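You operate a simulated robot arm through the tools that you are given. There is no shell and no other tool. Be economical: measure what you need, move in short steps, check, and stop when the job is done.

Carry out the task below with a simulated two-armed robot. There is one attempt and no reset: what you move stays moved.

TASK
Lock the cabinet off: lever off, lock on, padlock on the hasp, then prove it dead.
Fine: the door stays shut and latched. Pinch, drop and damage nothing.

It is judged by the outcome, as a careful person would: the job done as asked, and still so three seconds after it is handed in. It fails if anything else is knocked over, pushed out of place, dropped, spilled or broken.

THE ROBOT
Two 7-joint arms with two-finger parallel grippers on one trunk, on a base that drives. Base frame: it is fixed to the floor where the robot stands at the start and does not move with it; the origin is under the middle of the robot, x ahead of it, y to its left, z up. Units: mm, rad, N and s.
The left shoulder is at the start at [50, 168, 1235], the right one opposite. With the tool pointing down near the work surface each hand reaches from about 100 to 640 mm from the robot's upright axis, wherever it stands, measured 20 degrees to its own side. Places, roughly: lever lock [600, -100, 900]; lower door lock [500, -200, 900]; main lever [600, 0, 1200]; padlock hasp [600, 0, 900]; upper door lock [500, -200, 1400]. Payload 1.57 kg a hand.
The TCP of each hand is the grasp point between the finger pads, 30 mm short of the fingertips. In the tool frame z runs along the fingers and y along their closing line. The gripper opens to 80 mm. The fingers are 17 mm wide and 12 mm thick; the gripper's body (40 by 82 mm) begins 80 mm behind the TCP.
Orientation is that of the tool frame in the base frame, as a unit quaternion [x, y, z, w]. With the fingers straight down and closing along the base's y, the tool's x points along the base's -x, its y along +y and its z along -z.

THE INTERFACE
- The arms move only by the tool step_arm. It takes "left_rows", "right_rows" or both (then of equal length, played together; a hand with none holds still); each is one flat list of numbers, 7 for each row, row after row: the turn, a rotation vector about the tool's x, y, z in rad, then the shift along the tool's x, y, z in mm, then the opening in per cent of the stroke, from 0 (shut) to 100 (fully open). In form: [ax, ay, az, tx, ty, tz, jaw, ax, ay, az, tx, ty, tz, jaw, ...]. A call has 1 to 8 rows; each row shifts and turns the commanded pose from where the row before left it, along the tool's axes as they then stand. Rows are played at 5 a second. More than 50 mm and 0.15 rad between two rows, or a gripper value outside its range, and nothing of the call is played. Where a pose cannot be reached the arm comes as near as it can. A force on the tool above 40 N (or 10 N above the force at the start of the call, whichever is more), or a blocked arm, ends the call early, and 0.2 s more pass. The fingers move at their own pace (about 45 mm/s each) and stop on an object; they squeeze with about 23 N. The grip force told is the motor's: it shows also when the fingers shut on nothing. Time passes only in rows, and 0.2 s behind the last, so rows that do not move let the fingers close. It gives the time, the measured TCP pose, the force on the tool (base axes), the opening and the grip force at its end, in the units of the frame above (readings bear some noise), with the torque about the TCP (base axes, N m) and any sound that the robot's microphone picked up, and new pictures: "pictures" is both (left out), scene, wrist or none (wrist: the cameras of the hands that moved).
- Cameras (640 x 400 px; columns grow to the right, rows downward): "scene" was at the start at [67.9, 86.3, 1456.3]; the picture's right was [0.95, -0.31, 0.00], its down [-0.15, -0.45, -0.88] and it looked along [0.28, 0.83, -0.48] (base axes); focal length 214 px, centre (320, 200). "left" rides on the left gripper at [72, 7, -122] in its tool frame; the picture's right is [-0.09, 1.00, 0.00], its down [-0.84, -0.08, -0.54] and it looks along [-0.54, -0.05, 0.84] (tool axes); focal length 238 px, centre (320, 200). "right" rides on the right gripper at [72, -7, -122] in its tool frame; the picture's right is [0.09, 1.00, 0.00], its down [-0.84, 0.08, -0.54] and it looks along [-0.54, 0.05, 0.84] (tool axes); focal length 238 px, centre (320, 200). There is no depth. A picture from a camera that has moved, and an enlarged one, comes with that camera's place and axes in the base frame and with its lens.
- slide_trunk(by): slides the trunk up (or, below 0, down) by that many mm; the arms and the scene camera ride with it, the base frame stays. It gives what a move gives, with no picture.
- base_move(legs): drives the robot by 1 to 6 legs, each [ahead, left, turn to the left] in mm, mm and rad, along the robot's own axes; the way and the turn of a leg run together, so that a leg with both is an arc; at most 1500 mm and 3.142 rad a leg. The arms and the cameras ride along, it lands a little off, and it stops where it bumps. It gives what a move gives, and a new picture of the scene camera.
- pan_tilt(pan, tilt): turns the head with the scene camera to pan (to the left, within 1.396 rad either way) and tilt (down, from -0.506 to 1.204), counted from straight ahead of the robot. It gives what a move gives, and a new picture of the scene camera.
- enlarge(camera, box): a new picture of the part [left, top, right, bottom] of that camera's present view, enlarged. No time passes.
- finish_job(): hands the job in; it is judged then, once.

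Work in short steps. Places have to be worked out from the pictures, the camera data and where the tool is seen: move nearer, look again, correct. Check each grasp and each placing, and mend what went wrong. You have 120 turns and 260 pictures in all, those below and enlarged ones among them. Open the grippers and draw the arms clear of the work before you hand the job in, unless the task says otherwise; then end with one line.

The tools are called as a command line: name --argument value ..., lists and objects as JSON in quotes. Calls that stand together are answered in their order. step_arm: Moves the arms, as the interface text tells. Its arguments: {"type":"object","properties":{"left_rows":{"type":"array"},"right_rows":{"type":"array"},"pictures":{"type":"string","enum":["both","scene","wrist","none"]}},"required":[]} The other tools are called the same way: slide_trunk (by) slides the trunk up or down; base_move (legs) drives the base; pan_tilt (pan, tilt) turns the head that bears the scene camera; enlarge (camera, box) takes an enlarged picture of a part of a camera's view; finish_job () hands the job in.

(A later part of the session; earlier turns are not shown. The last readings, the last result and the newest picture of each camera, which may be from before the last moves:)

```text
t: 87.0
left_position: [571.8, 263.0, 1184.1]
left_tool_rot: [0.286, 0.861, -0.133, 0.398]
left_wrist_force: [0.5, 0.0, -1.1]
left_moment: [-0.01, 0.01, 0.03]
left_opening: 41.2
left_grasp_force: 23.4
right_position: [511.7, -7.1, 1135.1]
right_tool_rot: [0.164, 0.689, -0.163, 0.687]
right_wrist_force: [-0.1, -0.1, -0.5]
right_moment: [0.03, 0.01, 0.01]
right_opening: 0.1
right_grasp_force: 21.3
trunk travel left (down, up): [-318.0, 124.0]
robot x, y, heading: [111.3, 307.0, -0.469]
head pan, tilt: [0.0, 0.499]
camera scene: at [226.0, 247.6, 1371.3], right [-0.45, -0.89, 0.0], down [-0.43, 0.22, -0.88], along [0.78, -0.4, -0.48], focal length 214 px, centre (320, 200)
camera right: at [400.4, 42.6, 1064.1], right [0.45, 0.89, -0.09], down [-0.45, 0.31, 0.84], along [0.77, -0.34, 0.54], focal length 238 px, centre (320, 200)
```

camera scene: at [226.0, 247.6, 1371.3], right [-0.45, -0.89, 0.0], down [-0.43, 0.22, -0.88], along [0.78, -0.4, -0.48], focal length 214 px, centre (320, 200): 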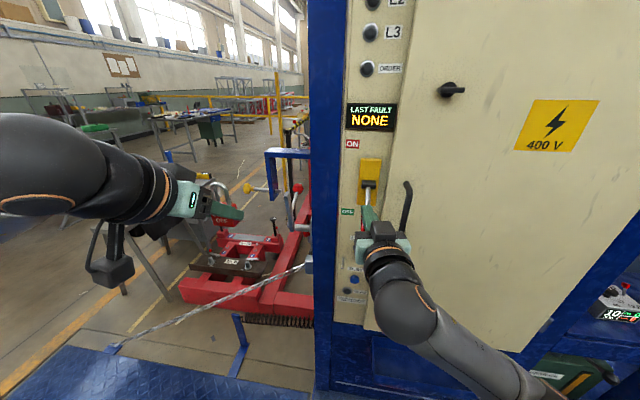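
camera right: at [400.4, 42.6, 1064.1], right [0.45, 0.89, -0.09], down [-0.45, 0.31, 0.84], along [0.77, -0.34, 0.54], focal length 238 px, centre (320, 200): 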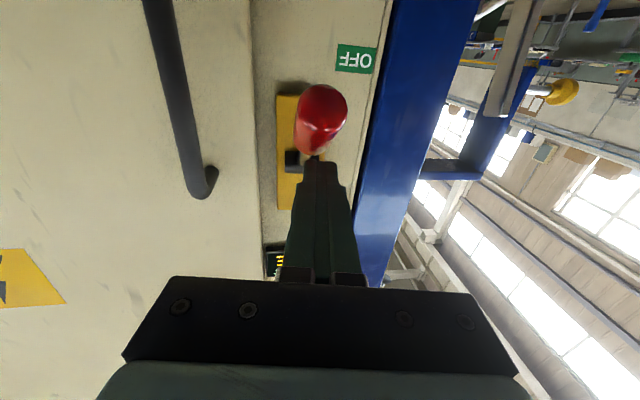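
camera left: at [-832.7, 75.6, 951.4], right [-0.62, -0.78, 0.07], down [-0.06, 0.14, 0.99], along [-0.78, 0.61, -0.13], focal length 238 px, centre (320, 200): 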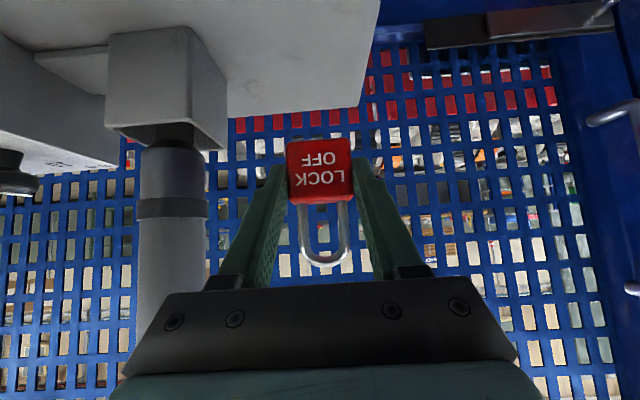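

Indicator lights went out and the lever is down at OFF. I press a little more to confirm it is at its stop.

step_arm --right_rows '[0, 0, 0, 6, 0, 0, 0, 0, 0, 0, 5, 0, 0, 0]' --pictures "none"

```text
t: 87.6
left_position: [570.1, 263.8, 1186.0]
left_tool_rot: [0.286, 0.861, -0.133, 0.4]
left_wrist_force: [0.3, -0.3, -1.4]
left_moment: [0.03, -0.01, 0.01]
left_opening: 41.3
left_grasp_force: 23.3
right_position: [509.1, -5.5, 1131.5]
right_tool_rot: [0.162, 0.682, -0.163, 0.694]
right_wrist_force: [0.2, 2.2, 26.3]
right_moment: [-0.5, -0.68, 0.06]
right_opening: 0.0
right_grasp_force: 21.6
trunk travel left (down, up): [-318.0, 124.0]
robot x, y, heading: [108.2, 307.2, -0.471]
head pan, tilt: [0.0, 0.499]
```

Lever is firmly at its OFF stop. I retract the right hand up and back, then lower the trunk for the LOCK knob.

step_arm --right_rows '[0, 0, 0, -25, 0, 0, 0, 0, 0, 0, 0, 0, -45, 0, 0, 0, 0, 0, 0, -45, 20, 0, 0, 0, 0, 0, -30, 40]' --pictures "none"

slide_trunk --by -205

step_arm --right_rows '[0, 0, 0, 0, 0, 0, 40, 0, 0, 0, 0, 0, 0, 40]' --pictures "both"

enlarge --camera "scene" --box '[300, 60, 440, 260]'

```text
t: 88.6
left_position: [572.7, 263.4, 1185.1]
left_tool_rot: [0.286, 0.861, -0.133, 0.399]
left_wrist_force: [-0.1, 0.0, -0.7]
left_moment: [-0.01, -0.01, 0.01]
left_opening: 41.6
left_grasp_force: 22.9
right_position: [439.6, 51.5, 1151.2]
right_tool_rot: [0.16, 0.684, -0.186, 0.687]
right_wrist_force: [-0.2, 0.8, -0.3]
right_moment: [0.0, 0.02, 0.02]
right_opening: 31.9
right_grasp_force: 0.0
right hand out of reach, approached as far as the arm can: row 3, 4
trunk travel left (down, up): [-318.0, 124.0]
robot x, y, heading: [109.2, 307.0, -0.47]
head pan, tilt: [0.0, 0.499]
```

```text
t: 90.8
left_position: [571.0, 263.4, 979.9]
left_tool_rot: [0.286, 0.861, -0.133, 0.399]
left_wrist_force: [0.5, 0.8, -1.7]
left_moment: [-0.01, 0.01, 0.0]
left_opening: 41.3
left_grasp_force: 23.6
right_position: [440.3, 53.2, 944.5]
right_tool_rot: [0.157, 0.686, -0.183, 0.687]
right_wrist_force: [0.5, -1.0, 0.0]
right_moment: [-0.01, 0.01, 0.02]
right_opening: 32.1
right_grasp_force: 0.0
trunk travel left (down, up): [-113.0, 329.0]
robot x, y, heading: [109.1, 310.2, -0.463]
head pan, tilt: [0.0, 0.499]
```

```text
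t: 91.4
left_position: [571.3, 263.2, 979.6]
left_tool_rot: [0.286, 0.861, -0.133, 0.399]
left_wrist_force: [0.6, -1.0, -1.4]
left_moment: [-0.01, -0.02, 0.01]
left_opening: 41.5
left_grasp_force: 22.9
right_position: [439.6, 54.0, 944.1]
right_tool_rot: [0.158, 0.686, -0.184, 0.686]
right_wrist_force: [1.2, -0.4, -0.4]
right_moment: [0.02, 0.0, -0.01]
right_opening: 31.9
right_grasp_force: 0.2
trunk travel left (down, up): [-113.0, 329.0]
robot x, y, heading: [108.2, 307.0, -0.467]
head pan, tilt: [0.0, 0.499]
camera scene: at [226.0, 247.6, 1166.3], right [-0.45, -0.89, 0.0], down [-0.43, 0.22, -0.88], along [0.78, -0.4, -0.48], focal length 214 px, centre (320, 200)
camera right: at [329.3, 101.7, 872.1], right [0.47, 0.88, -0.13], down [-0.44, 0.35, 0.83], along [0.77, -0.33, 0.55], focal length 238 px, centre (320, 200)
```

scene: 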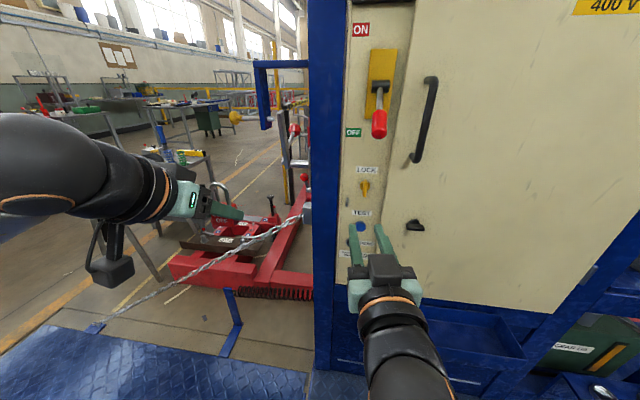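
right: 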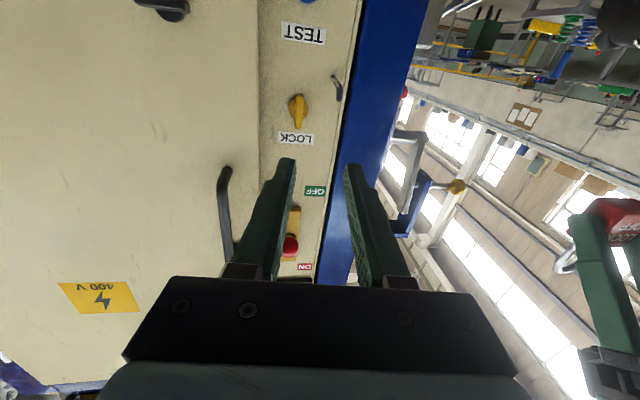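

```text
2.00 times, centred on (370, 160) of scene
camera zoom: at [226.0, 247.6, 1166.3], right [-0.45, -0.89, 0.0], down [-0.43, 0.22, -0.88], along [0.78, -0.4, -0.48], focal length 429 px, centre (220, 280)
```

zoom: 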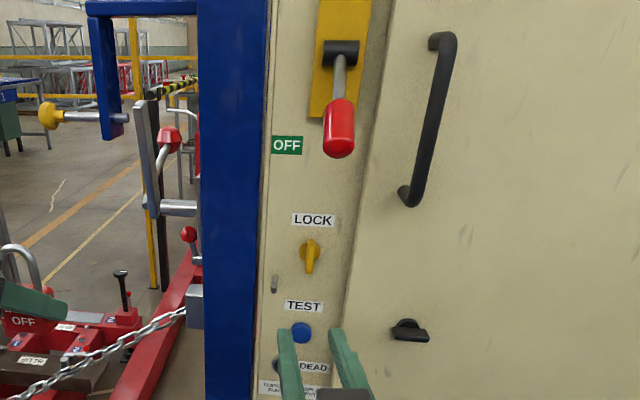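

I enlarge the knob and hasp in the right wrist view.

enlarge --camera "right" --box '[260, 20, 380, 150]'

enlarge --camera "scene" --box '[330, 160, 390, 260]'

```text
3.08 times, centred on (320, 85) of right
camera zoom: at [329.3, 101.7, 872.1], right [0.47, 0.88, -0.13], down [-0.44, 0.35, 0.83], along [0.77, -0.33, 0.55], focal length 733 px, centre (320, 554)
```

zoom: 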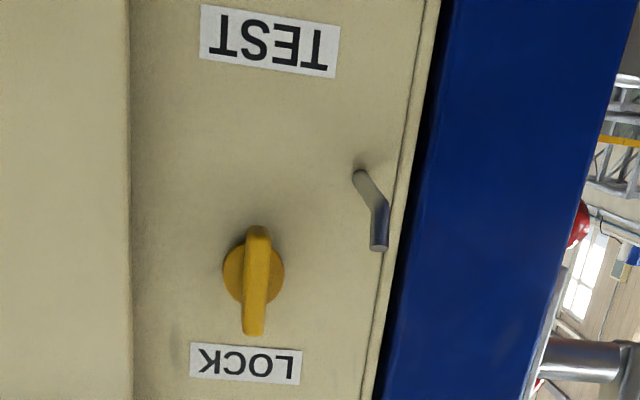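

```text
4.00 times, centred on (360, 210) of scene
camera zoom: at [226.0, 247.6, 1166.3], right [-0.45, -0.89, 0.0], down [-0.43, 0.22, -0.88], along [0.78, -0.4, -0.48], focal length 858 px, centre (160, 160)
```

zoom: 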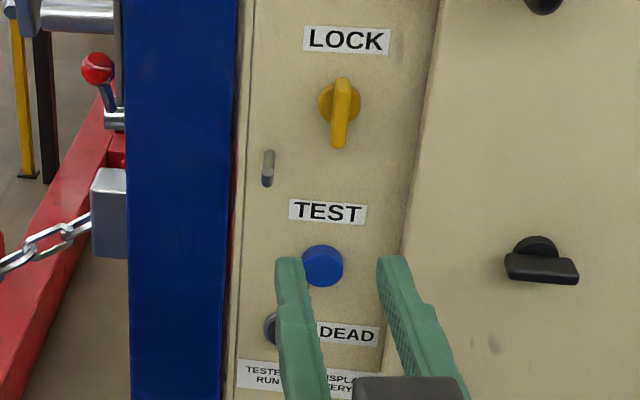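

Knob bar is vertical on a disc, near (592,-58,943); the hook bends out and up. I align the right hand with the knob and approach part way.

step_arm --right_rows '[-0.021, 0, 0.036, 0, -29, 0, 32, 0, 0, 0, 0, 0, 40, 28, 0, 0, 0, 0, 0, 40, 28]' --pictures "both"

enlarge --camera "right" --box '[240, 0, 400, 200]'

enlarge --camera "scene" --box '[330, 150, 430, 260]'

```text
t: 92.4
left_position: [571.4, 262.4, 978.5]
left_tool_rot: [0.287, 0.861, -0.132, 0.398]
left_wrist_force: [0.0, -1.0, -1.7]
left_moment: [0.01, 0.03, -0.01]
left_opening: 41.4
left_grasp_force: 23.2
right_position: [520.1, -13.8, 930.0]
right_tool_rot: [0.156, 0.693, -0.188, 0.678]
right_wrist_force: [0.1, 0.3, 0.1]
right_moment: [0.0, -0.01, -0.01]
right_opening: 22.5
right_grasp_force: 0.0
right hand out of reach, approached as far as the arm can: row 1
trunk travel left (down, up): [-113.0, 329.0]
robot x, y, heading: [111.4, 305.9, -0.468]
head pan, tilt: [0.0, 0.499]
stopped in row 3 (right hand): the arm was blocked; the commanded pose is now the measured one
camera scene: at [226.1, 247.5, 1166.2], right [-0.45, -0.89, 0.0], down [-0.43, 0.22, -0.88], along [0.78, -0.4, -0.48], focal length 214 px, centre (320, 200)
camera right: at [407.7, 34.4, 860.6], right [0.47, 0.87, -0.14], down [-0.41, 0.36, 0.84], along [0.78, -0.33, 0.53], focal length 238 px, centre (320, 200)
```

scene: 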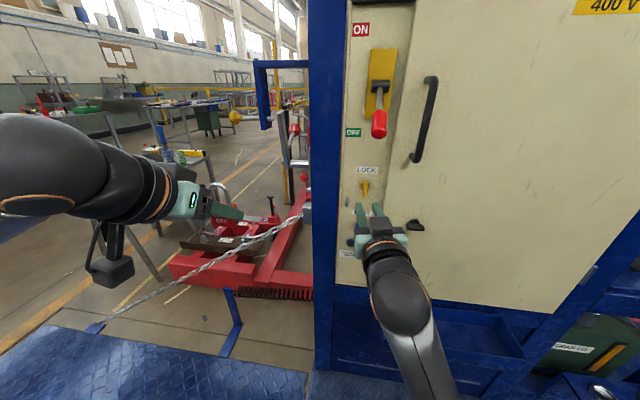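
right: 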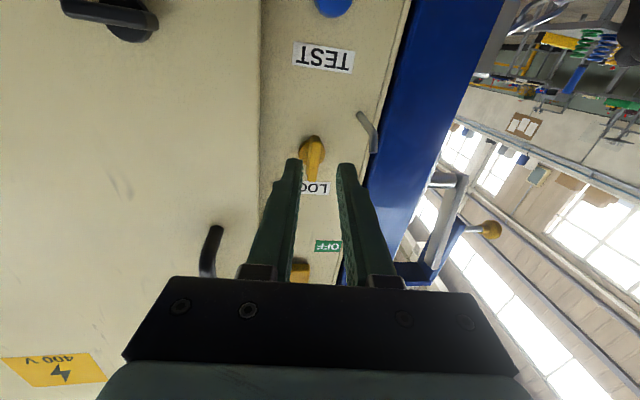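

```text
2.00 times, centred on (320, 100) of right
camera zoom: at [407.7, 34.4, 860.6], right [0.47, 0.87, -0.14], down [-0.41, 0.36, 0.84], along [0.78, -0.33, 0.53], focal length 477 px, centre (320, 400)
```

zoom: 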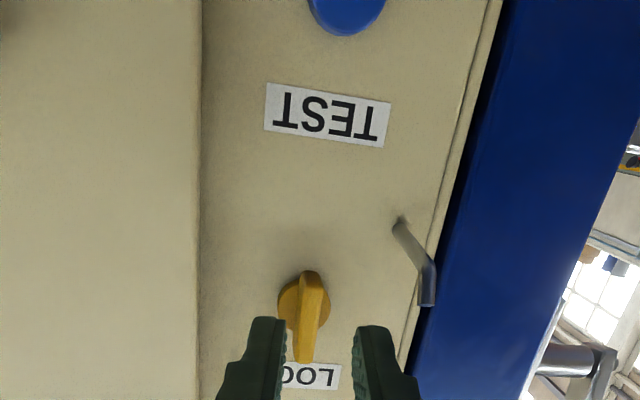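

```text
3.64 times, centred on (380, 205) of scene
camera zoom: at [226.1, 247.5, 1166.2], right [-0.45, -0.89, 0.0], down [-0.43, 0.22, -0.88], along [0.78, -0.4, -0.48], focal length 780 px, centre (102, 182)
```

zoom: 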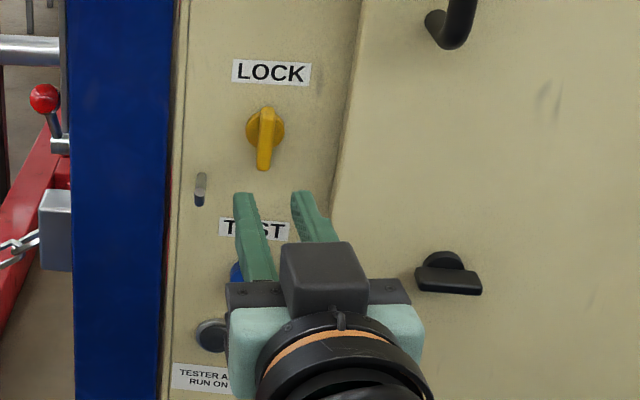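

The arm was blocked by its own joints, not contact (forces zero). I back the base 60 mm and lower the trunk 80 so the hand works above shoulder height, then correct roll and height.

base_move --legs '[[-60, 0, 0]]'

slide_trunk --by -80

step_arm --right_rows '[0, 0, 0, -30, 0, 0, 28, 0, 0, 0, -30, 0, 0, 28, -0.024, 0, 0.049, -33, 0, 0, 28, 0, 0, 0, 0, 0, 0, 28]' --pictures "both"

```text
t: 93.4
left_position: [518.5, 290.2, 979.9]
left_tool_rot: [0.286, 0.861, -0.133, 0.399]
left_wrist_force: [0.2, 1.0, -0.5]
left_moment: [0.03, 0.05, -0.03]
left_opening: 41.6
left_grasp_force: 23.0
right_position: [467.0, 12.8, 929.6]
right_tool_rot: [0.156, 0.694, -0.188, 0.677]
right_wrist_force: [0.3, 0.3, 0.9]
right_moment: [-0.01, 0.01, -0.03]
right_opening: 22.5
right_grasp_force: 0.1
trunk travel left (down, up): [-113.0, 329.0]
robot x, y, heading: [55.9, 333.7, -0.465]
head pan, tilt: [0.0, 0.499]
camera scene: at [173.3, 274.0, 1166.3], right [-0.45, -0.89, 0.0], down [-0.43, 0.22, -0.88], along [0.78, -0.4, -0.48], focal length 214 px, centre (320, 200)
```

scene: 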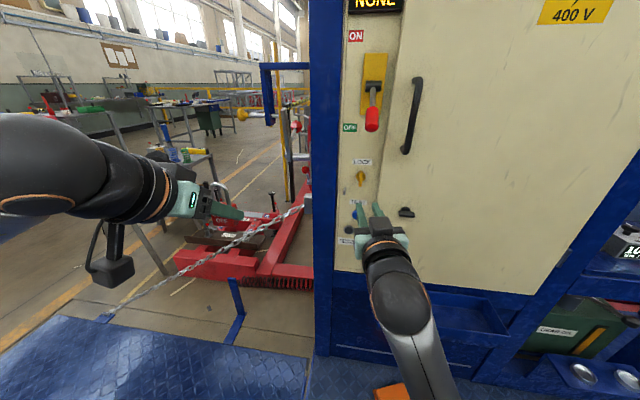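

```text
t: 94.5
left_position: [518.8, 289.0, 899.2]
left_tool_rot: [0.286, 0.861, -0.133, 0.399]
left_wrist_force: [-0.6, 0.6, -0.7]
left_moment: [0.04, 0.02, -0.01]
left_opening: 41.7
left_grasp_force: 22.7
right_position: [467.7, 12.6, 850.5]
right_tool_rot: [0.156, 0.693, -0.189, 0.678]
right_wrist_force: [0.5, 0.7, 0.3]
right_moment: [0.0, 0.01, 0.01]
right_opening: 22.3
right_grasp_force: 0.0
trunk travel left (down, up): [-33.0, 409.0]
robot x, y, heading: [53.5, 336.0, -0.465]
head pan, tilt: [0.0, 0.499]
```

```text
t: 95.3
left_position: [518.6, 288.8, 898.7]
left_tool_rot: [0.287, 0.861, -0.133, 0.398]
left_wrist_force: [-0.3, 0.6, -1.3]
left_moment: [0.02, 0.02, -0.01]
left_opening: 41.6
left_grasp_force: 23.7
right_position: [465.6, -20.3, 919.3]
right_tool_rot: [0.154, 0.69, -0.241, 0.665]
right_wrist_force: [0.0, 0.7, -0.1]
right_moment: [0.02, -0.03, 0.03]
right_opening: 22.4
right_grasp_force: 0.1
trunk travel left (down, up): [-33.0, 409.0]
robot x, y, heading: [53.7, 331.9, -0.467]
head pan, tilt: [0.0, 0.499]
stopped in row 3 (right hand): the arm was blocked; the commanded pose is now the measured one
camera scene: at [173.3, 273.8, 1086.2], right [-0.45, -0.89, 0.0], down [-0.43, 0.22, -0.88], along [0.78, -0.4, -0.48], focal length 214 px, centre (320, 200)
camera right: at [354.5, 31.0, 850.4], right [0.53, 0.82, -0.22], down [-0.36, 0.45, 0.82], along [0.77, -0.35, 0.53], focal length 238 px, centre (320, 200)
```

scene: 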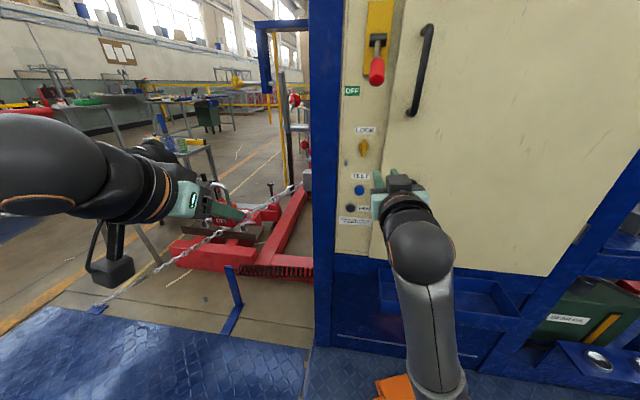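
right: 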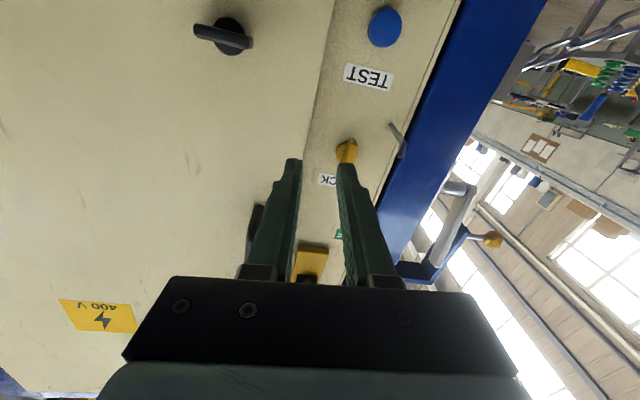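

The wrist is at a joint limit in this pose. I'll re-pose the right hand pitched ~45° down (as worked for the other arm) and turn the knob by pushing its bar with closed fingertips.

step_arm --right_rows '[0, 0.14, 0, 0, 0, -15, 0, 0, 0.14, 0, 0, 0, 0, 0, 0, 0.14, 0, 0, 0, 0, 0, 0, 0.14, 0, 0, 0, 0, 0, 0, 0.14, 0, 0, 0, 0, 0, 0, 0.085, 0, 0, 0, 0, 0]' --pictures "none"

slide_trunk --by 60

step_arm --right_rows '[0, 0, 0.05, 0, 0, 0, 0, 0, 0, 0.05, 0, 0, 0, 0]' --pictures "both"

```text
t: 96.7
left_position: [519.1, 289.0, 900.0]
left_tool_rot: [0.286, 0.861, -0.133, 0.399]
left_wrist_force: [-0.2, 1.2, -1.0]
left_moment: [0.05, -0.03, 0.03]
left_opening: 41.6
left_grasp_force: 23.1
right_position: [499.4, -46.2, 895.5]
right_tool_rot: [0.235, 0.891, -0.164, 0.351]
right_wrist_force: [-0.6, 0.3, -0.1]
right_moment: [0.02, 0.01, 0.01]
right_opening: 0.0
right_grasp_force: 21.1
right hand out of reach, approached as far as the arm can: row 4, 5, 6
trunk travel left (down, up): [-33.0, 409.0]
robot x, y, heading: [58.1, 333.5, -0.466]
head pan, tilt: [0.0, 0.499]
```

```text
t: 97.7
left_position: [518.4, 288.9, 959.4]
left_tool_rot: [0.286, 0.862, -0.132, 0.398]
left_wrist_force: [0.3, 0.4, -0.8]
left_moment: [0.03, 0.02, -0.01]
left_opening: 41.2
left_grasp_force: 22.7
right_position: [499.5, -47.2, 955.6]
right_tool_rot: [0.235, 0.891, -0.164, 0.353]
right_wrist_force: [0.4, 0.0, 0.7]
right_moment: [-0.01, 0.02, -0.03]
right_opening: 0.1
right_grasp_force: 21.1
trunk travel left (down, up): [-93.0, 349.0]
robot x, y, heading: [54.8, 333.8, -0.466]
head pan, tilt: [0.0, 0.499]
```

```text
t: 98.3
left_position: [519.5, 289.4, 960.0]
left_tool_rot: [0.286, 0.861, -0.133, 0.399]
left_wrist_force: [0.7, 1.6, -1.5]
left_moment: [0.01, 0.0, 0.0]
left_opening: 41.4
left_grasp_force: 23.1
right_position: [498.9, -46.4, 954.5]
right_tool_rot: [0.28, 0.878, -0.148, 0.36]
right_wrist_force: [1.1, 0.9, 0.6]
right_moment: [0.0, 0.0, 0.0]
right_opening: 0.0
right_grasp_force: 21.4
trunk travel left (down, up): [-93.0, 349.0]
robot x, y, heading: [56.8, 330.3, -0.469]
head pan, tilt: [0.0, 0.499]
camera scene: at [173.3, 274.0, 1146.2], right [-0.45, -0.89, 0.0], down [-0.43, 0.22, -0.88], along [0.78, -0.4, -0.48], focal length 214 px, centre (320, 200)
camera right: at [386.5, 31.8, 990.2], right [0.54, 0.83, -0.12], down [0.24, -0.01, 0.97], along [0.81, -0.55, -0.2], focal length 238 px, centre (320, 200)
```

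scene: 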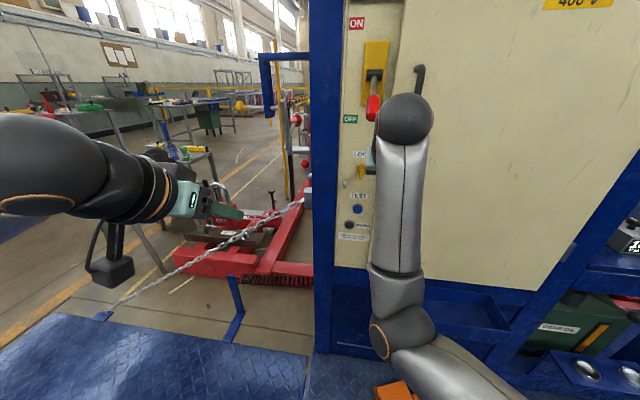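
right: 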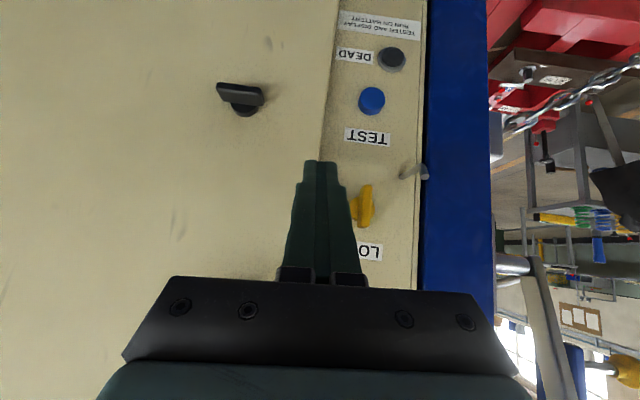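

The wrist stands clear of the lever but pitched too steeply for work beneath it. I correct yaw and bring the pitch to about 20° down at this larger reach.

step_arm --right_rows '[-0.082, -0.007, -0.08, 0, 0, -5, 0, -0.082, -0.007, -0.08, 0, 0, -5, 0, 0, -0.14, 0, 0, 0, 0, 0, 0, -0.14, 0, 0, 0, 0, 0, 0, -0.14, 0, 0, 0, 0, 0]' --pictures "both"

```text
t: 99.5
left_position: [518.9, 289.3, 960.2]
left_tool_rot: [0.286, 0.861, -0.132, 0.399]
left_wrist_force: [0.6, 0.9, -1.5]
left_moment: [-0.01, 0.04, 0.02]
left_opening: 41.2
left_grasp_force: 23.5
right_position: [502.1, -46.0, 959.0]
right_tool_rot: [0.151, 0.805, -0.139, 0.556]
right_wrist_force: [-0.3, -1.3, 0.1]
right_moment: [-0.01, 0.0, -0.04]
right_opening: 0.0
right_grasp_force: 21.3
right hand out of reach, approached as far as the arm can: row 1, 2
trunk travel left (down, up): [-93.0, 349.0]
robot x, y, heading: [57.6, 334.0, -0.468]
head pan, tilt: [0.0, 0.499]
camera scene: at [173.3, 274.0, 1146.3], right [-0.45, -0.89, 0.0], down [-0.43, 0.22, -0.88], along [0.78, -0.4, -0.48], focal length 214 px, centre (320, 200)
camera right: at [371.7, 1.2, 934.4], right [0.36, 0.92, -0.14], down [-0.15, 0.21, 0.97], along [0.92, -0.33, 0.21], focal length 238 px, centre (320, 200)
```

scene: 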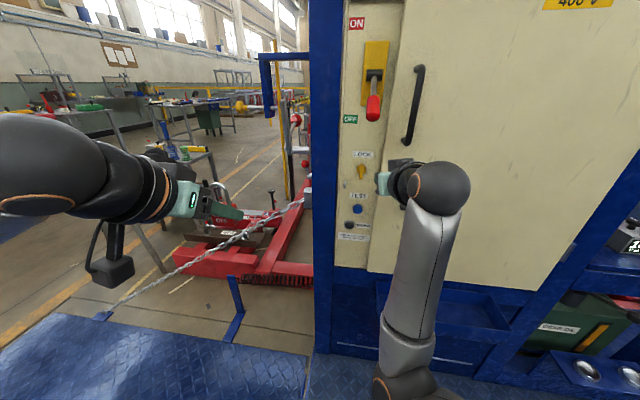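
right: 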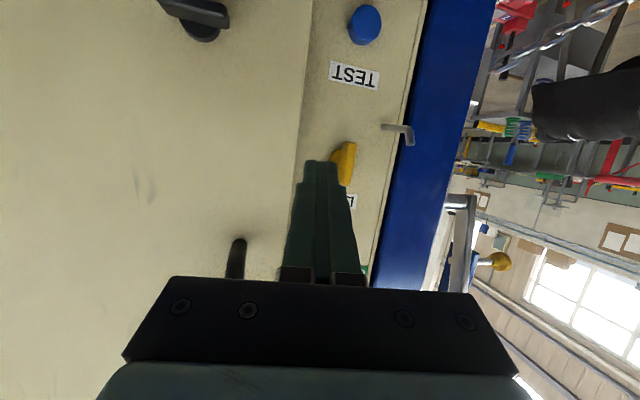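

Hand now points 20° down at the panel; the knob is at u −213, z 944. I move the tip left of and above the knob, still in front.

step_arm --right_rows '[0, 0, 0, -8, 25, -1, 0, 0, 0, 0, -8, 25, -1, 0]' --pictures "both"

enlarge --camera "right" --box '[220, 40, 400, 220]'

enlarge --camera "scene" --box '[330, 130, 410, 230]'

```text
t: 100.1
left_position: [518.5, 288.8, 959.9]
left_tool_rot: [0.286, 0.861, -0.133, 0.398]
left_wrist_force: [-0.8, -0.5, -0.5]
left_moment: [0.05, -0.01, 0.01]
left_opening: 41.6
left_grasp_force: 22.6
right_position: [525.2, -2.7, 973.4]
right_tool_rot: [0.152, 0.805, -0.141, 0.556]
right_wrist_force: [0.6, -0.3, -1.1]
right_moment: [-0.02, 0.03, 0.01]
right_opening: 0.0
right_grasp_force: 21.8
trunk travel left (down, up): [-93.0, 349.0]
robot x, y, heading: [56.0, 331.3, -0.468]
head pan, tilt: [0.0, 0.499]
camera scene: at [173.3, 274.0, 1146.2], right [-0.45, -0.89, 0.0], down [-0.43, 0.22, -0.88], along [0.78, -0.4, -0.48], focal length 214 px, centre (320, 200)
camera right: at [394.5, 44.9, 948.7], right [0.37, 0.92, -0.14], down [-0.15, 0.21, 0.97], along [0.92, -0.33, 0.22], focal length 238 px, centre (320, 200)
```

scene: 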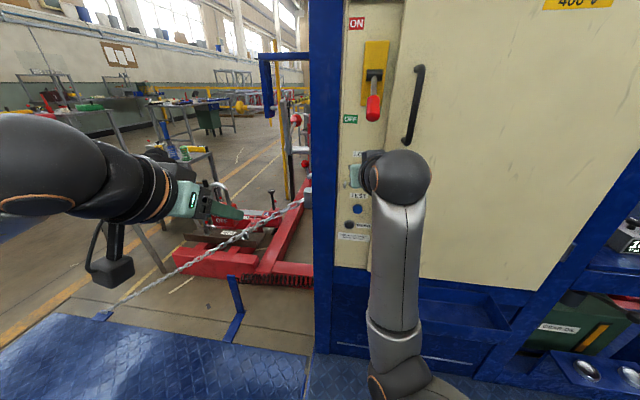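
right: 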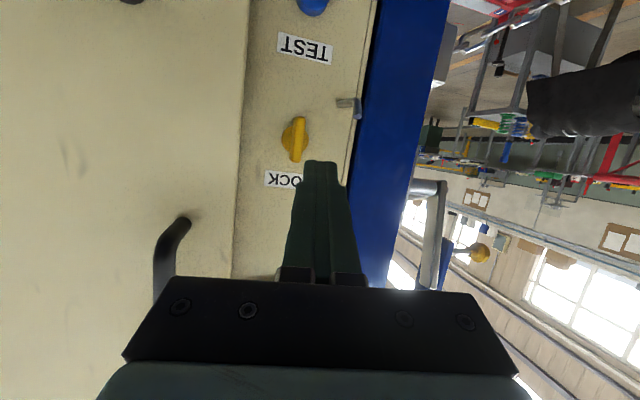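

```text
2.22 times, centred on (310, 130) of right
camera zoom: at [394.5, 44.9, 948.7], right [0.37, 0.92, -0.14], down [-0.15, 0.21, 0.97], along [0.92, -0.33, 0.22], focal length 530 px, centre (342, 356)
```

zoom: 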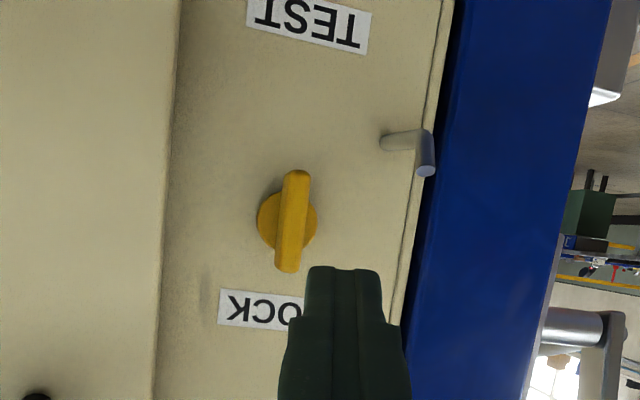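

```text
4.00 times, centred on (370, 180) of scene
camera zoom: at [173.3, 274.0, 1146.2], right [-0.45, -0.89, 0.0], down [-0.43, 0.22, -0.88], along [0.78, -0.4, -0.48], focal length 858 px, centre (120, 280)
```

zoom: 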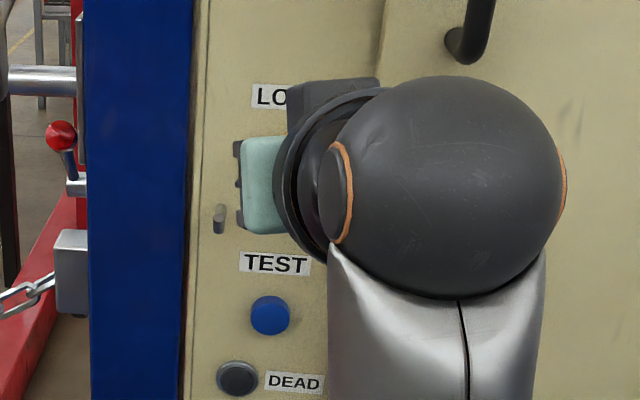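

Tip is left of the bar's upper end with about 5 mm gap. I advance it ~50 mm toward the panel, horizontally.

step_arm --right_rows '[0, 0, 0, -5.5, -1, 15.6, 0, 0, 0, 0, -5.5, -1, 15.6, 0, 0, 0, 0, -5.5, -1, 15.6, 0]' --pictures "wrist"

enlarge --camera "right" --box '[240, 60, 400, 220]'

```text
t: 100.9
left_position: [517.5, 288.5, 959.6]
left_tool_rot: [0.287, 0.861, -0.133, 0.399]
left_wrist_force: [-0.2, 0.0, -0.8]
left_moment: [0.02, 0.02, 0.01]
left_opening: 41.7
left_grasp_force: 23.4
right_position: [570.6, -23.9, 970.2]
right_tool_rot: [0.15, 0.807, -0.138, 0.555]
right_wrist_force: [0.0, 0.1, 0.7]
right_moment: [0.01, -0.02, 0.02]
right_opening: 0.0
right_grasp_force: 21.4
trunk travel left (down, up): [-93.0, 349.0]
robot x, y, heading: [54.9, 334.7, -0.461]
head pan, tilt: [0.0, 0.499]
camera right: at [439.4, 23.6, 946.9], right [0.36, 0.92, -0.14], down [-0.15, 0.21, 0.97], along [0.92, -0.33, 0.21], focal length 238 px, centre (320, 200)
```

right: 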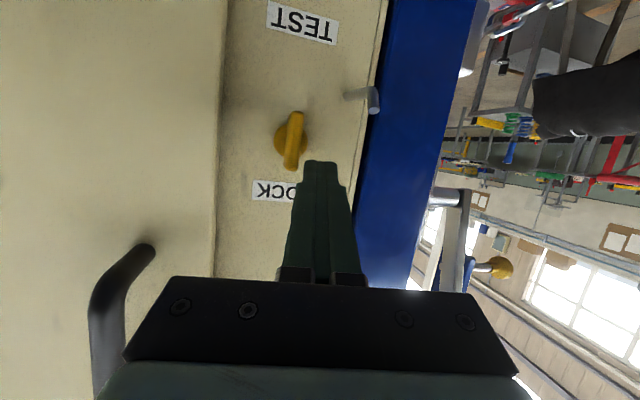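

```text
2.50 times, centred on (320, 140) of right
camera zoom: at [439.4, 23.6, 946.9], right [0.36, 0.92, -0.14], down [-0.15, 0.21, 0.97], along [0.92, -0.33, 0.21], focal length 596 px, centre (320, 350)
```

zoom: 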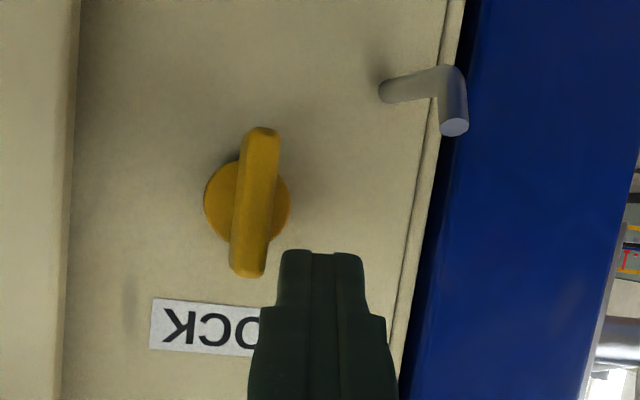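

Bar end is level with the tip and ~3 mm to its right. I lower 5 mm, go in 5 mm, then push right in small steps.

step_arm --right_rows '[0, 0, 0, 3, 0, 6.4, 0, 0, 0, 0, 0.4, -5, -0.2, 0, 0, 0, 0, 0.4, -5, -0.2, 0, 0, 0, 0, 0.4, -5, -0.2, 0]' --pictures "wrist"

enlarge --camera "right" --box '[240, 60, 400, 220]'

```text
t: 101.9
left_position: [518.2, 289.2, 960.0]
left_tool_rot: [0.288, 0.861, -0.134, 0.398]
left_wrist_force: [0.1, -0.2, -1.8]
left_moment: [0.02, -0.04, -0.01]
left_opening: 41.4
left_grasp_force: 23.3
right_position: [566.5, -40.6, 967.3]
right_tool_rot: [0.151, 0.805, -0.139, 0.556]
right_wrist_force: [-0.1, 1.1, 4.5]
right_moment: [-0.02, -0.09, 0.08]
right_opening: 0.0
right_grasp_force: 21.1
trunk travel left (down, up): [-93.0, 349.0]
robot x, y, heading: [55.6, 334.3, -0.468]
head pan, tilt: [0.0, 0.499]
camera right: at [436.1, 7.2, 943.0], right [0.37, 0.92, -0.14], down [-0.15, 0.21, 0.97], along [0.92, -0.33, 0.22], focal length 238 px, centre (320, 200)
```

right: 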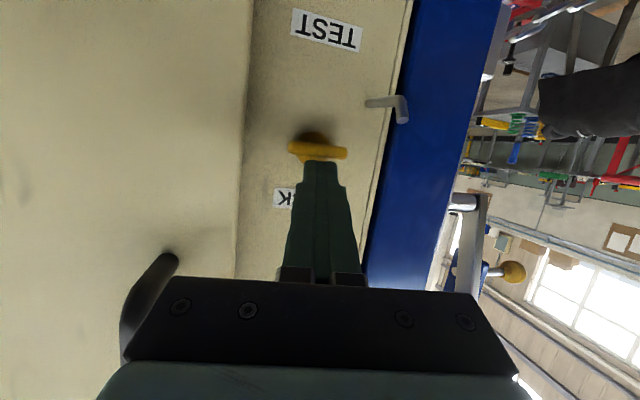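

```text
2.50 times, centred on (320, 140) of right
camera zoom: at [436.1, 7.2, 943.0], right [0.37, 0.92, -0.14], down [-0.15, 0.21, 0.97], along [0.92, -0.33, 0.22], focal length 596 px, centre (320, 350)
```

zoom: 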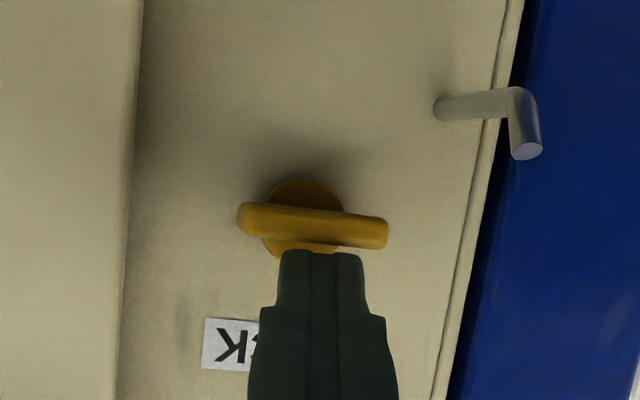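

The knob turned cleanly to horizontal (locked). I back the right hand out: up a bit, then straight back, and look.

step_arm --right_rows '[0, 0, 0, -5, 0, -2, 0, 0, 0, 0, 14, 2, -38, 0, 0, 0, 0, 14, 2, -38, 0]' --pictures "both"

enlarge --camera "right" --box '[220, 20, 420, 220]'

```text
t: 102.7
left_position: [518.5, 289.5, 959.6]
left_tool_rot: [0.286, 0.862, -0.132, 0.398]
left_wrist_force: [0.1, 0.2, -0.7]
left_moment: [0.02, 0.01, 0.0]
left_opening: 41.4
left_grasp_force: 22.8
right_position: [494.0, -4.2, 969.9]
right_tool_rot: [0.151, 0.806, -0.139, 0.555]
right_wrist_force: [-0.4, -0.1, -0.8]
right_moment: [-0.01, 0.01, -0.03]
right_opening: 0.0
right_grasp_force: 21.0
trunk travel left (down, up): [-93.0, 349.0]
robot x, y, heading: [60.0, 332.8, -0.47]
head pan, tilt: [0.0, 0.499]
camera scene: at [173.3, 274.0, 1146.3], right [-0.45, -0.89, 0.0], down [-0.43, 0.22, -0.88], along [0.78, -0.4, -0.48], focal length 214 px, centre (320, 200)
camera right: at [363.5, 44.2, 946.4], right [0.36, 0.92, -0.14], down [-0.15, 0.21, 0.97], along [0.92, -0.33, 0.21], focal length 238 px, centre (320, 200)
```

scene: 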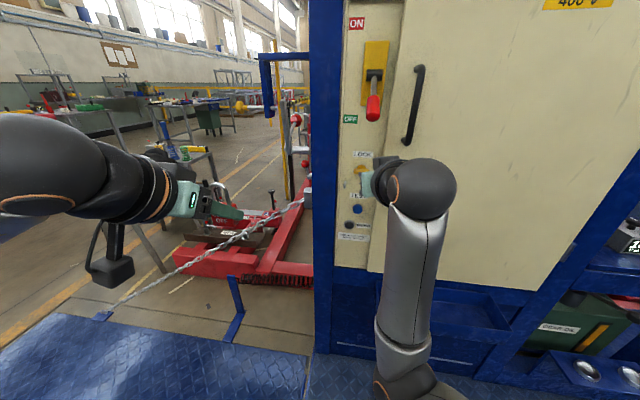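
right: 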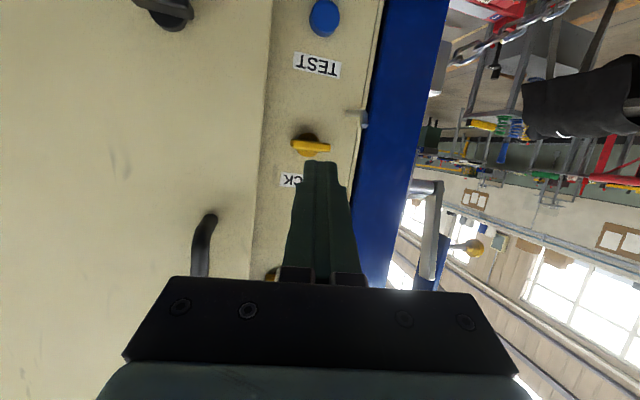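

```text
2.00 times, centred on (320, 120) of right
camera zoom: at [363.5, 44.2, 946.4], right [0.36, 0.92, -0.14], down [-0.15, 0.21, 0.97], along [0.92, -0.33, 0.21], focal length 477 px, centre (320, 360)
```

zoom: 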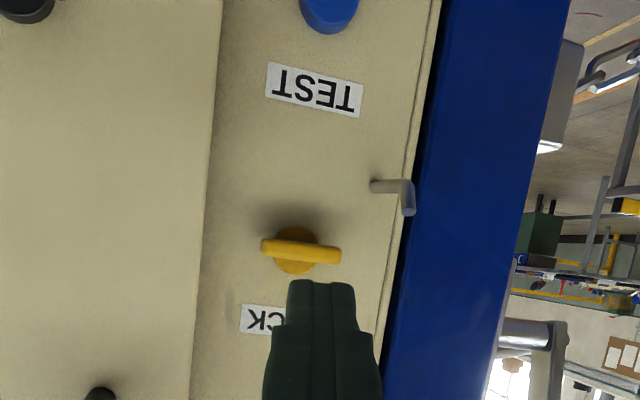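

Lock is on. I move the base right 190 mm so the left hand with the padlock comes in front of the hasp and the right hand goes aside.

base_move --legs '[[0, -190, 0]]'

enlarge --camera "left" --box '[0, 0, 640, 400]'

enlarge --camera "scene" --box '[200, 90, 320, 220]'

```text
t: 105.0
left_position: [433.1, 119.8, 959.6]
left_tool_rot: [0.285, 0.861, -0.132, 0.399]
left_wrist_force: [0.5, -0.1, -0.4]
left_moment: [0.01, -0.03, 0.03]
left_opening: 41.6
left_grasp_force: 22.4
right_position: [409.0, -174.5, 970.3]
right_tool_rot: [0.15, 0.807, -0.138, 0.554]
right_wrist_force: [-0.1, -0.3, -0.4]
right_moment: [-0.02, 0.02, 0.01]
right_opening: 0.1
right_grasp_force: 21.4
trunk travel left (down, up): [-93.0, 349.0]
robot x, y, heading: [-26.2, 162.2, -0.466]
head pan, tilt: [0.0, 0.499]
camera scene: at [87.1, 102.9, 1146.3], right [-0.45, -0.89, 0.0], down [-0.43, 0.22, -0.88], along [0.78, -0.39, -0.48], focal length 214 px, centre (320, 200)
```

scene: 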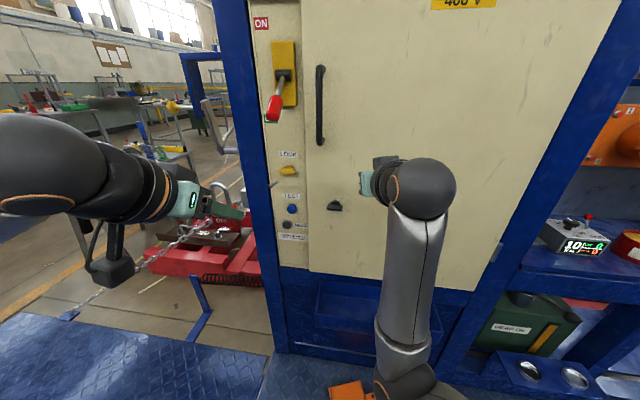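

```text
1.00 times, centred on (320, 200) of left (not enlarged: the box is as wide or as high as the picture)
camera zoom: at [324.1, 205.9, 981.8], right [0.64, 0.76, 0.07], down [0.06, -0.14, 0.99], along [0.76, -0.63, -0.13], focal length 238 px, centre (320, 200)
```

zoom: 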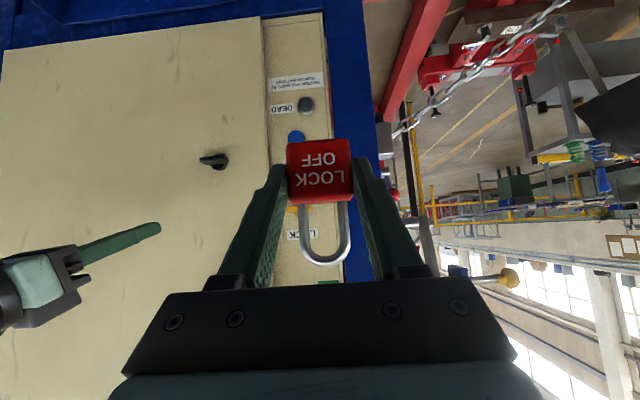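

```text
3.08 times, centred on (260, 155) of scene
camera zoom: at [87.1, 102.9, 1146.3], right [-0.45, -0.89, 0.0], down [-0.43, 0.22, -0.88], along [0.78, -0.39, -0.48], focal length 660 px, centre (505, 338)
```

zoom: 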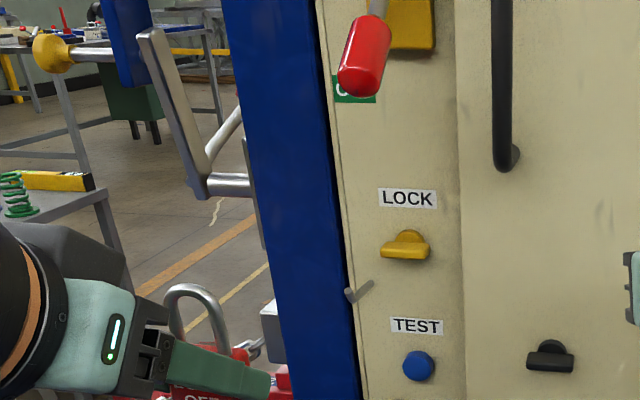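

Label slopes show the panel is really square to heading ≈ -0.605, so the held padlock is nearly parallel already. Hook refined: upright end near (580,-3,911–923), sticking ~52 mm out. I bring the padlock to ~55 mm in front of it for visual check.

step_arm --left_rows '[-0.026, 0, -0.022, -9.7, -6.3, 45, 30, 0, 0, 0, -9.7, -6.3, 45, 30, 0, 0, 0, -9.7, -6.3, 45, 30]' --pictures "both"

enlarge --camera "left" --box '[220, 120, 420, 280]'

enlarge --camera "scene" --box '[200, 120, 320, 240]'

```text
t: 105.8
left_position: [520.7, 32.5, 892.1]
left_tool_rot: [0.271, 0.866, -0.126, 0.4]
left_wrist_force: [0.5, -0.2, -0.3]
left_moment: [0.02, 0.0, -0.01]
left_opening: 41.3
left_grasp_force: 23.2
right_position: [408.6, -173.7, 970.8]
right_tool_rot: [0.15, 0.806, -0.138, 0.555]
right_wrist_force: [-0.9, 0.9, 0.6]
right_moment: [0.0, 0.0, 0.02]
right_opening: 0.1
right_grasp_force: 21.3
trunk travel left (down, up): [-93.0, 349.0]
robot x, y, heading: [-33.6, 161.6, -0.47]
head pan, tilt: [0.0, 0.499]
camera scene: at [87.1, 102.9, 1146.3], right [-0.45, -0.89, 0.0], down [-0.43, 0.22, -0.88], along [0.78, -0.39, -0.48], focal length 214 px, centre (320, 200)
camera left: at [409.1, 116.4, 914.3], right [0.62, 0.78, 0.07], down [0.06, -0.14, 0.99], along [0.78, -0.61, -0.13], focal length 238 px, centre (320, 200)
```

scene: 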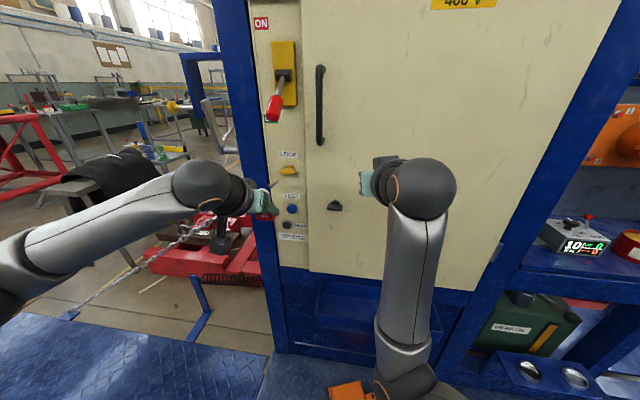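
left: 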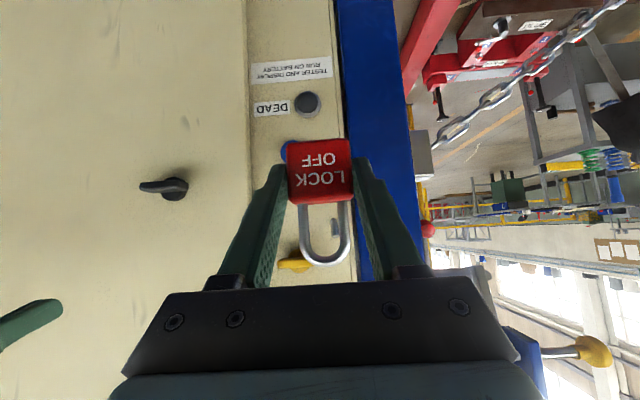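

```text
2.50 times, centred on (320, 200) of left
camera zoom: at [409.1, 116.4, 914.3], right [0.62, 0.78, 0.07], down [0.06, -0.14, 0.99], along [0.78, -0.61, -0.13], focal length 596 px, centre (320, 200)
```

zoom: 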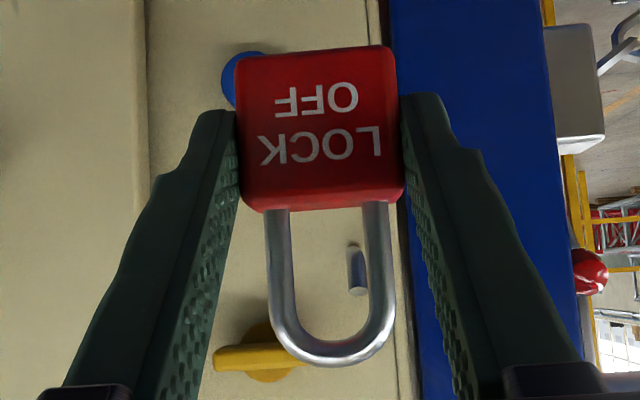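

```text
3.33 times, centred on (260, 180) of scene
camera zoom: at [87.1, 102.9, 1146.3], right [-0.45, -0.89, 0.0], down [-0.43, 0.22, -0.88], along [0.78, -0.39, -0.48], focal length 715 px, centre (520, 267)
```

zoom: 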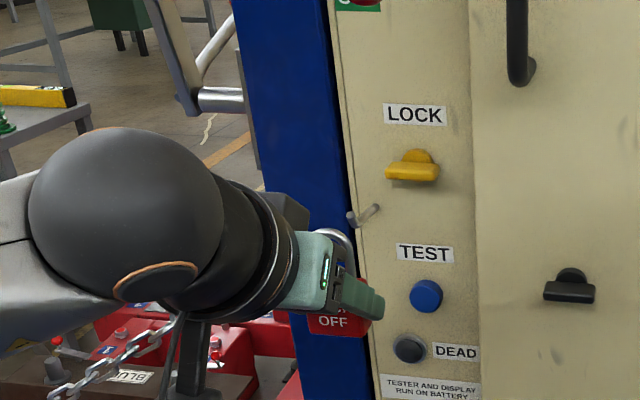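

The hook end is visible through the shackle: z 903–921, mid-height of the opening; it needs ~5 mm left. I move left 5 and forward 40.

step_arm --left_rows '[0, 0, 0, -12.8, 2.5, 15.4, 30, 0, 0, 0, -12.8, 2.5, 15.4, 30]' --pictures "wrist"

enlarge --camera "left" --box '[240, 120, 400, 280]'

enlarge --camera "scene" --box '[220, 140, 300, 240]'

```text
t: 106.4
left_position: [556.5, 15.1, 892.3]
left_tool_rot: [0.271, 0.866, -0.125, 0.401]
left_wrist_force: [-0.8, 0.0, -1.0]
left_moment: [0.01, -0.03, 0.04]
left_opening: 41.3
left_grasp_force: 22.5
right_position: [409.3, -174.3, 971.0]
right_tool_rot: [0.149, 0.806, -0.137, 0.556]
right_wrist_force: [-0.7, -0.5, 0.4]
right_moment: [0.02, -0.02, 0.03]
right_opening: 0.0
right_grasp_force: 20.7
trunk travel left (down, up): [-93.0, 349.0]
robot x, y, heading: [-27.4, 162.5, -0.466]
head pan, tilt: [0.0, 0.499]
camera left: at [445.3, 98.2, 915.1], right [0.62, 0.78, 0.07], down [0.06, -0.14, 0.99], along [0.78, -0.61, -0.13], focal length 238 px, centre (320, 200)
```

left: 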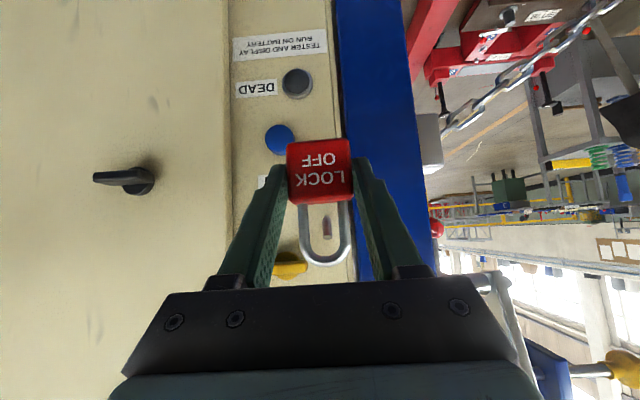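

```text
2.50 times, centred on (320, 200) of left
camera zoom: at [445.3, 98.2, 915.1], right [0.62, 0.78, 0.07], down [0.06, -0.14, 0.99], along [0.78, -0.61, -0.13], focal length 596 px, centre (320, 200)
```

zoom: 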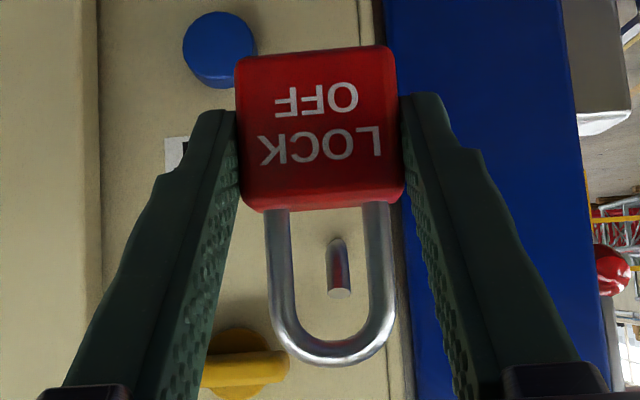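

```text
4.00 times, centred on (260, 190) of scene
camera zoom: at [87.1, 102.9, 1146.2], right [-0.45, -0.89, 0.0], down [-0.43, 0.22, -0.88], along [0.78, -0.39, -0.48], focal length 858 px, centre (560, 240)
```

zoom: 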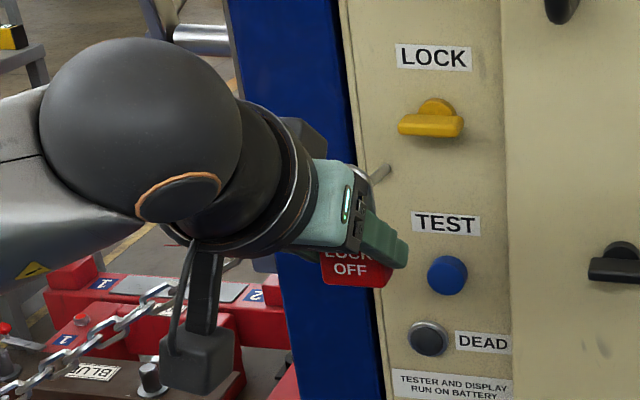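

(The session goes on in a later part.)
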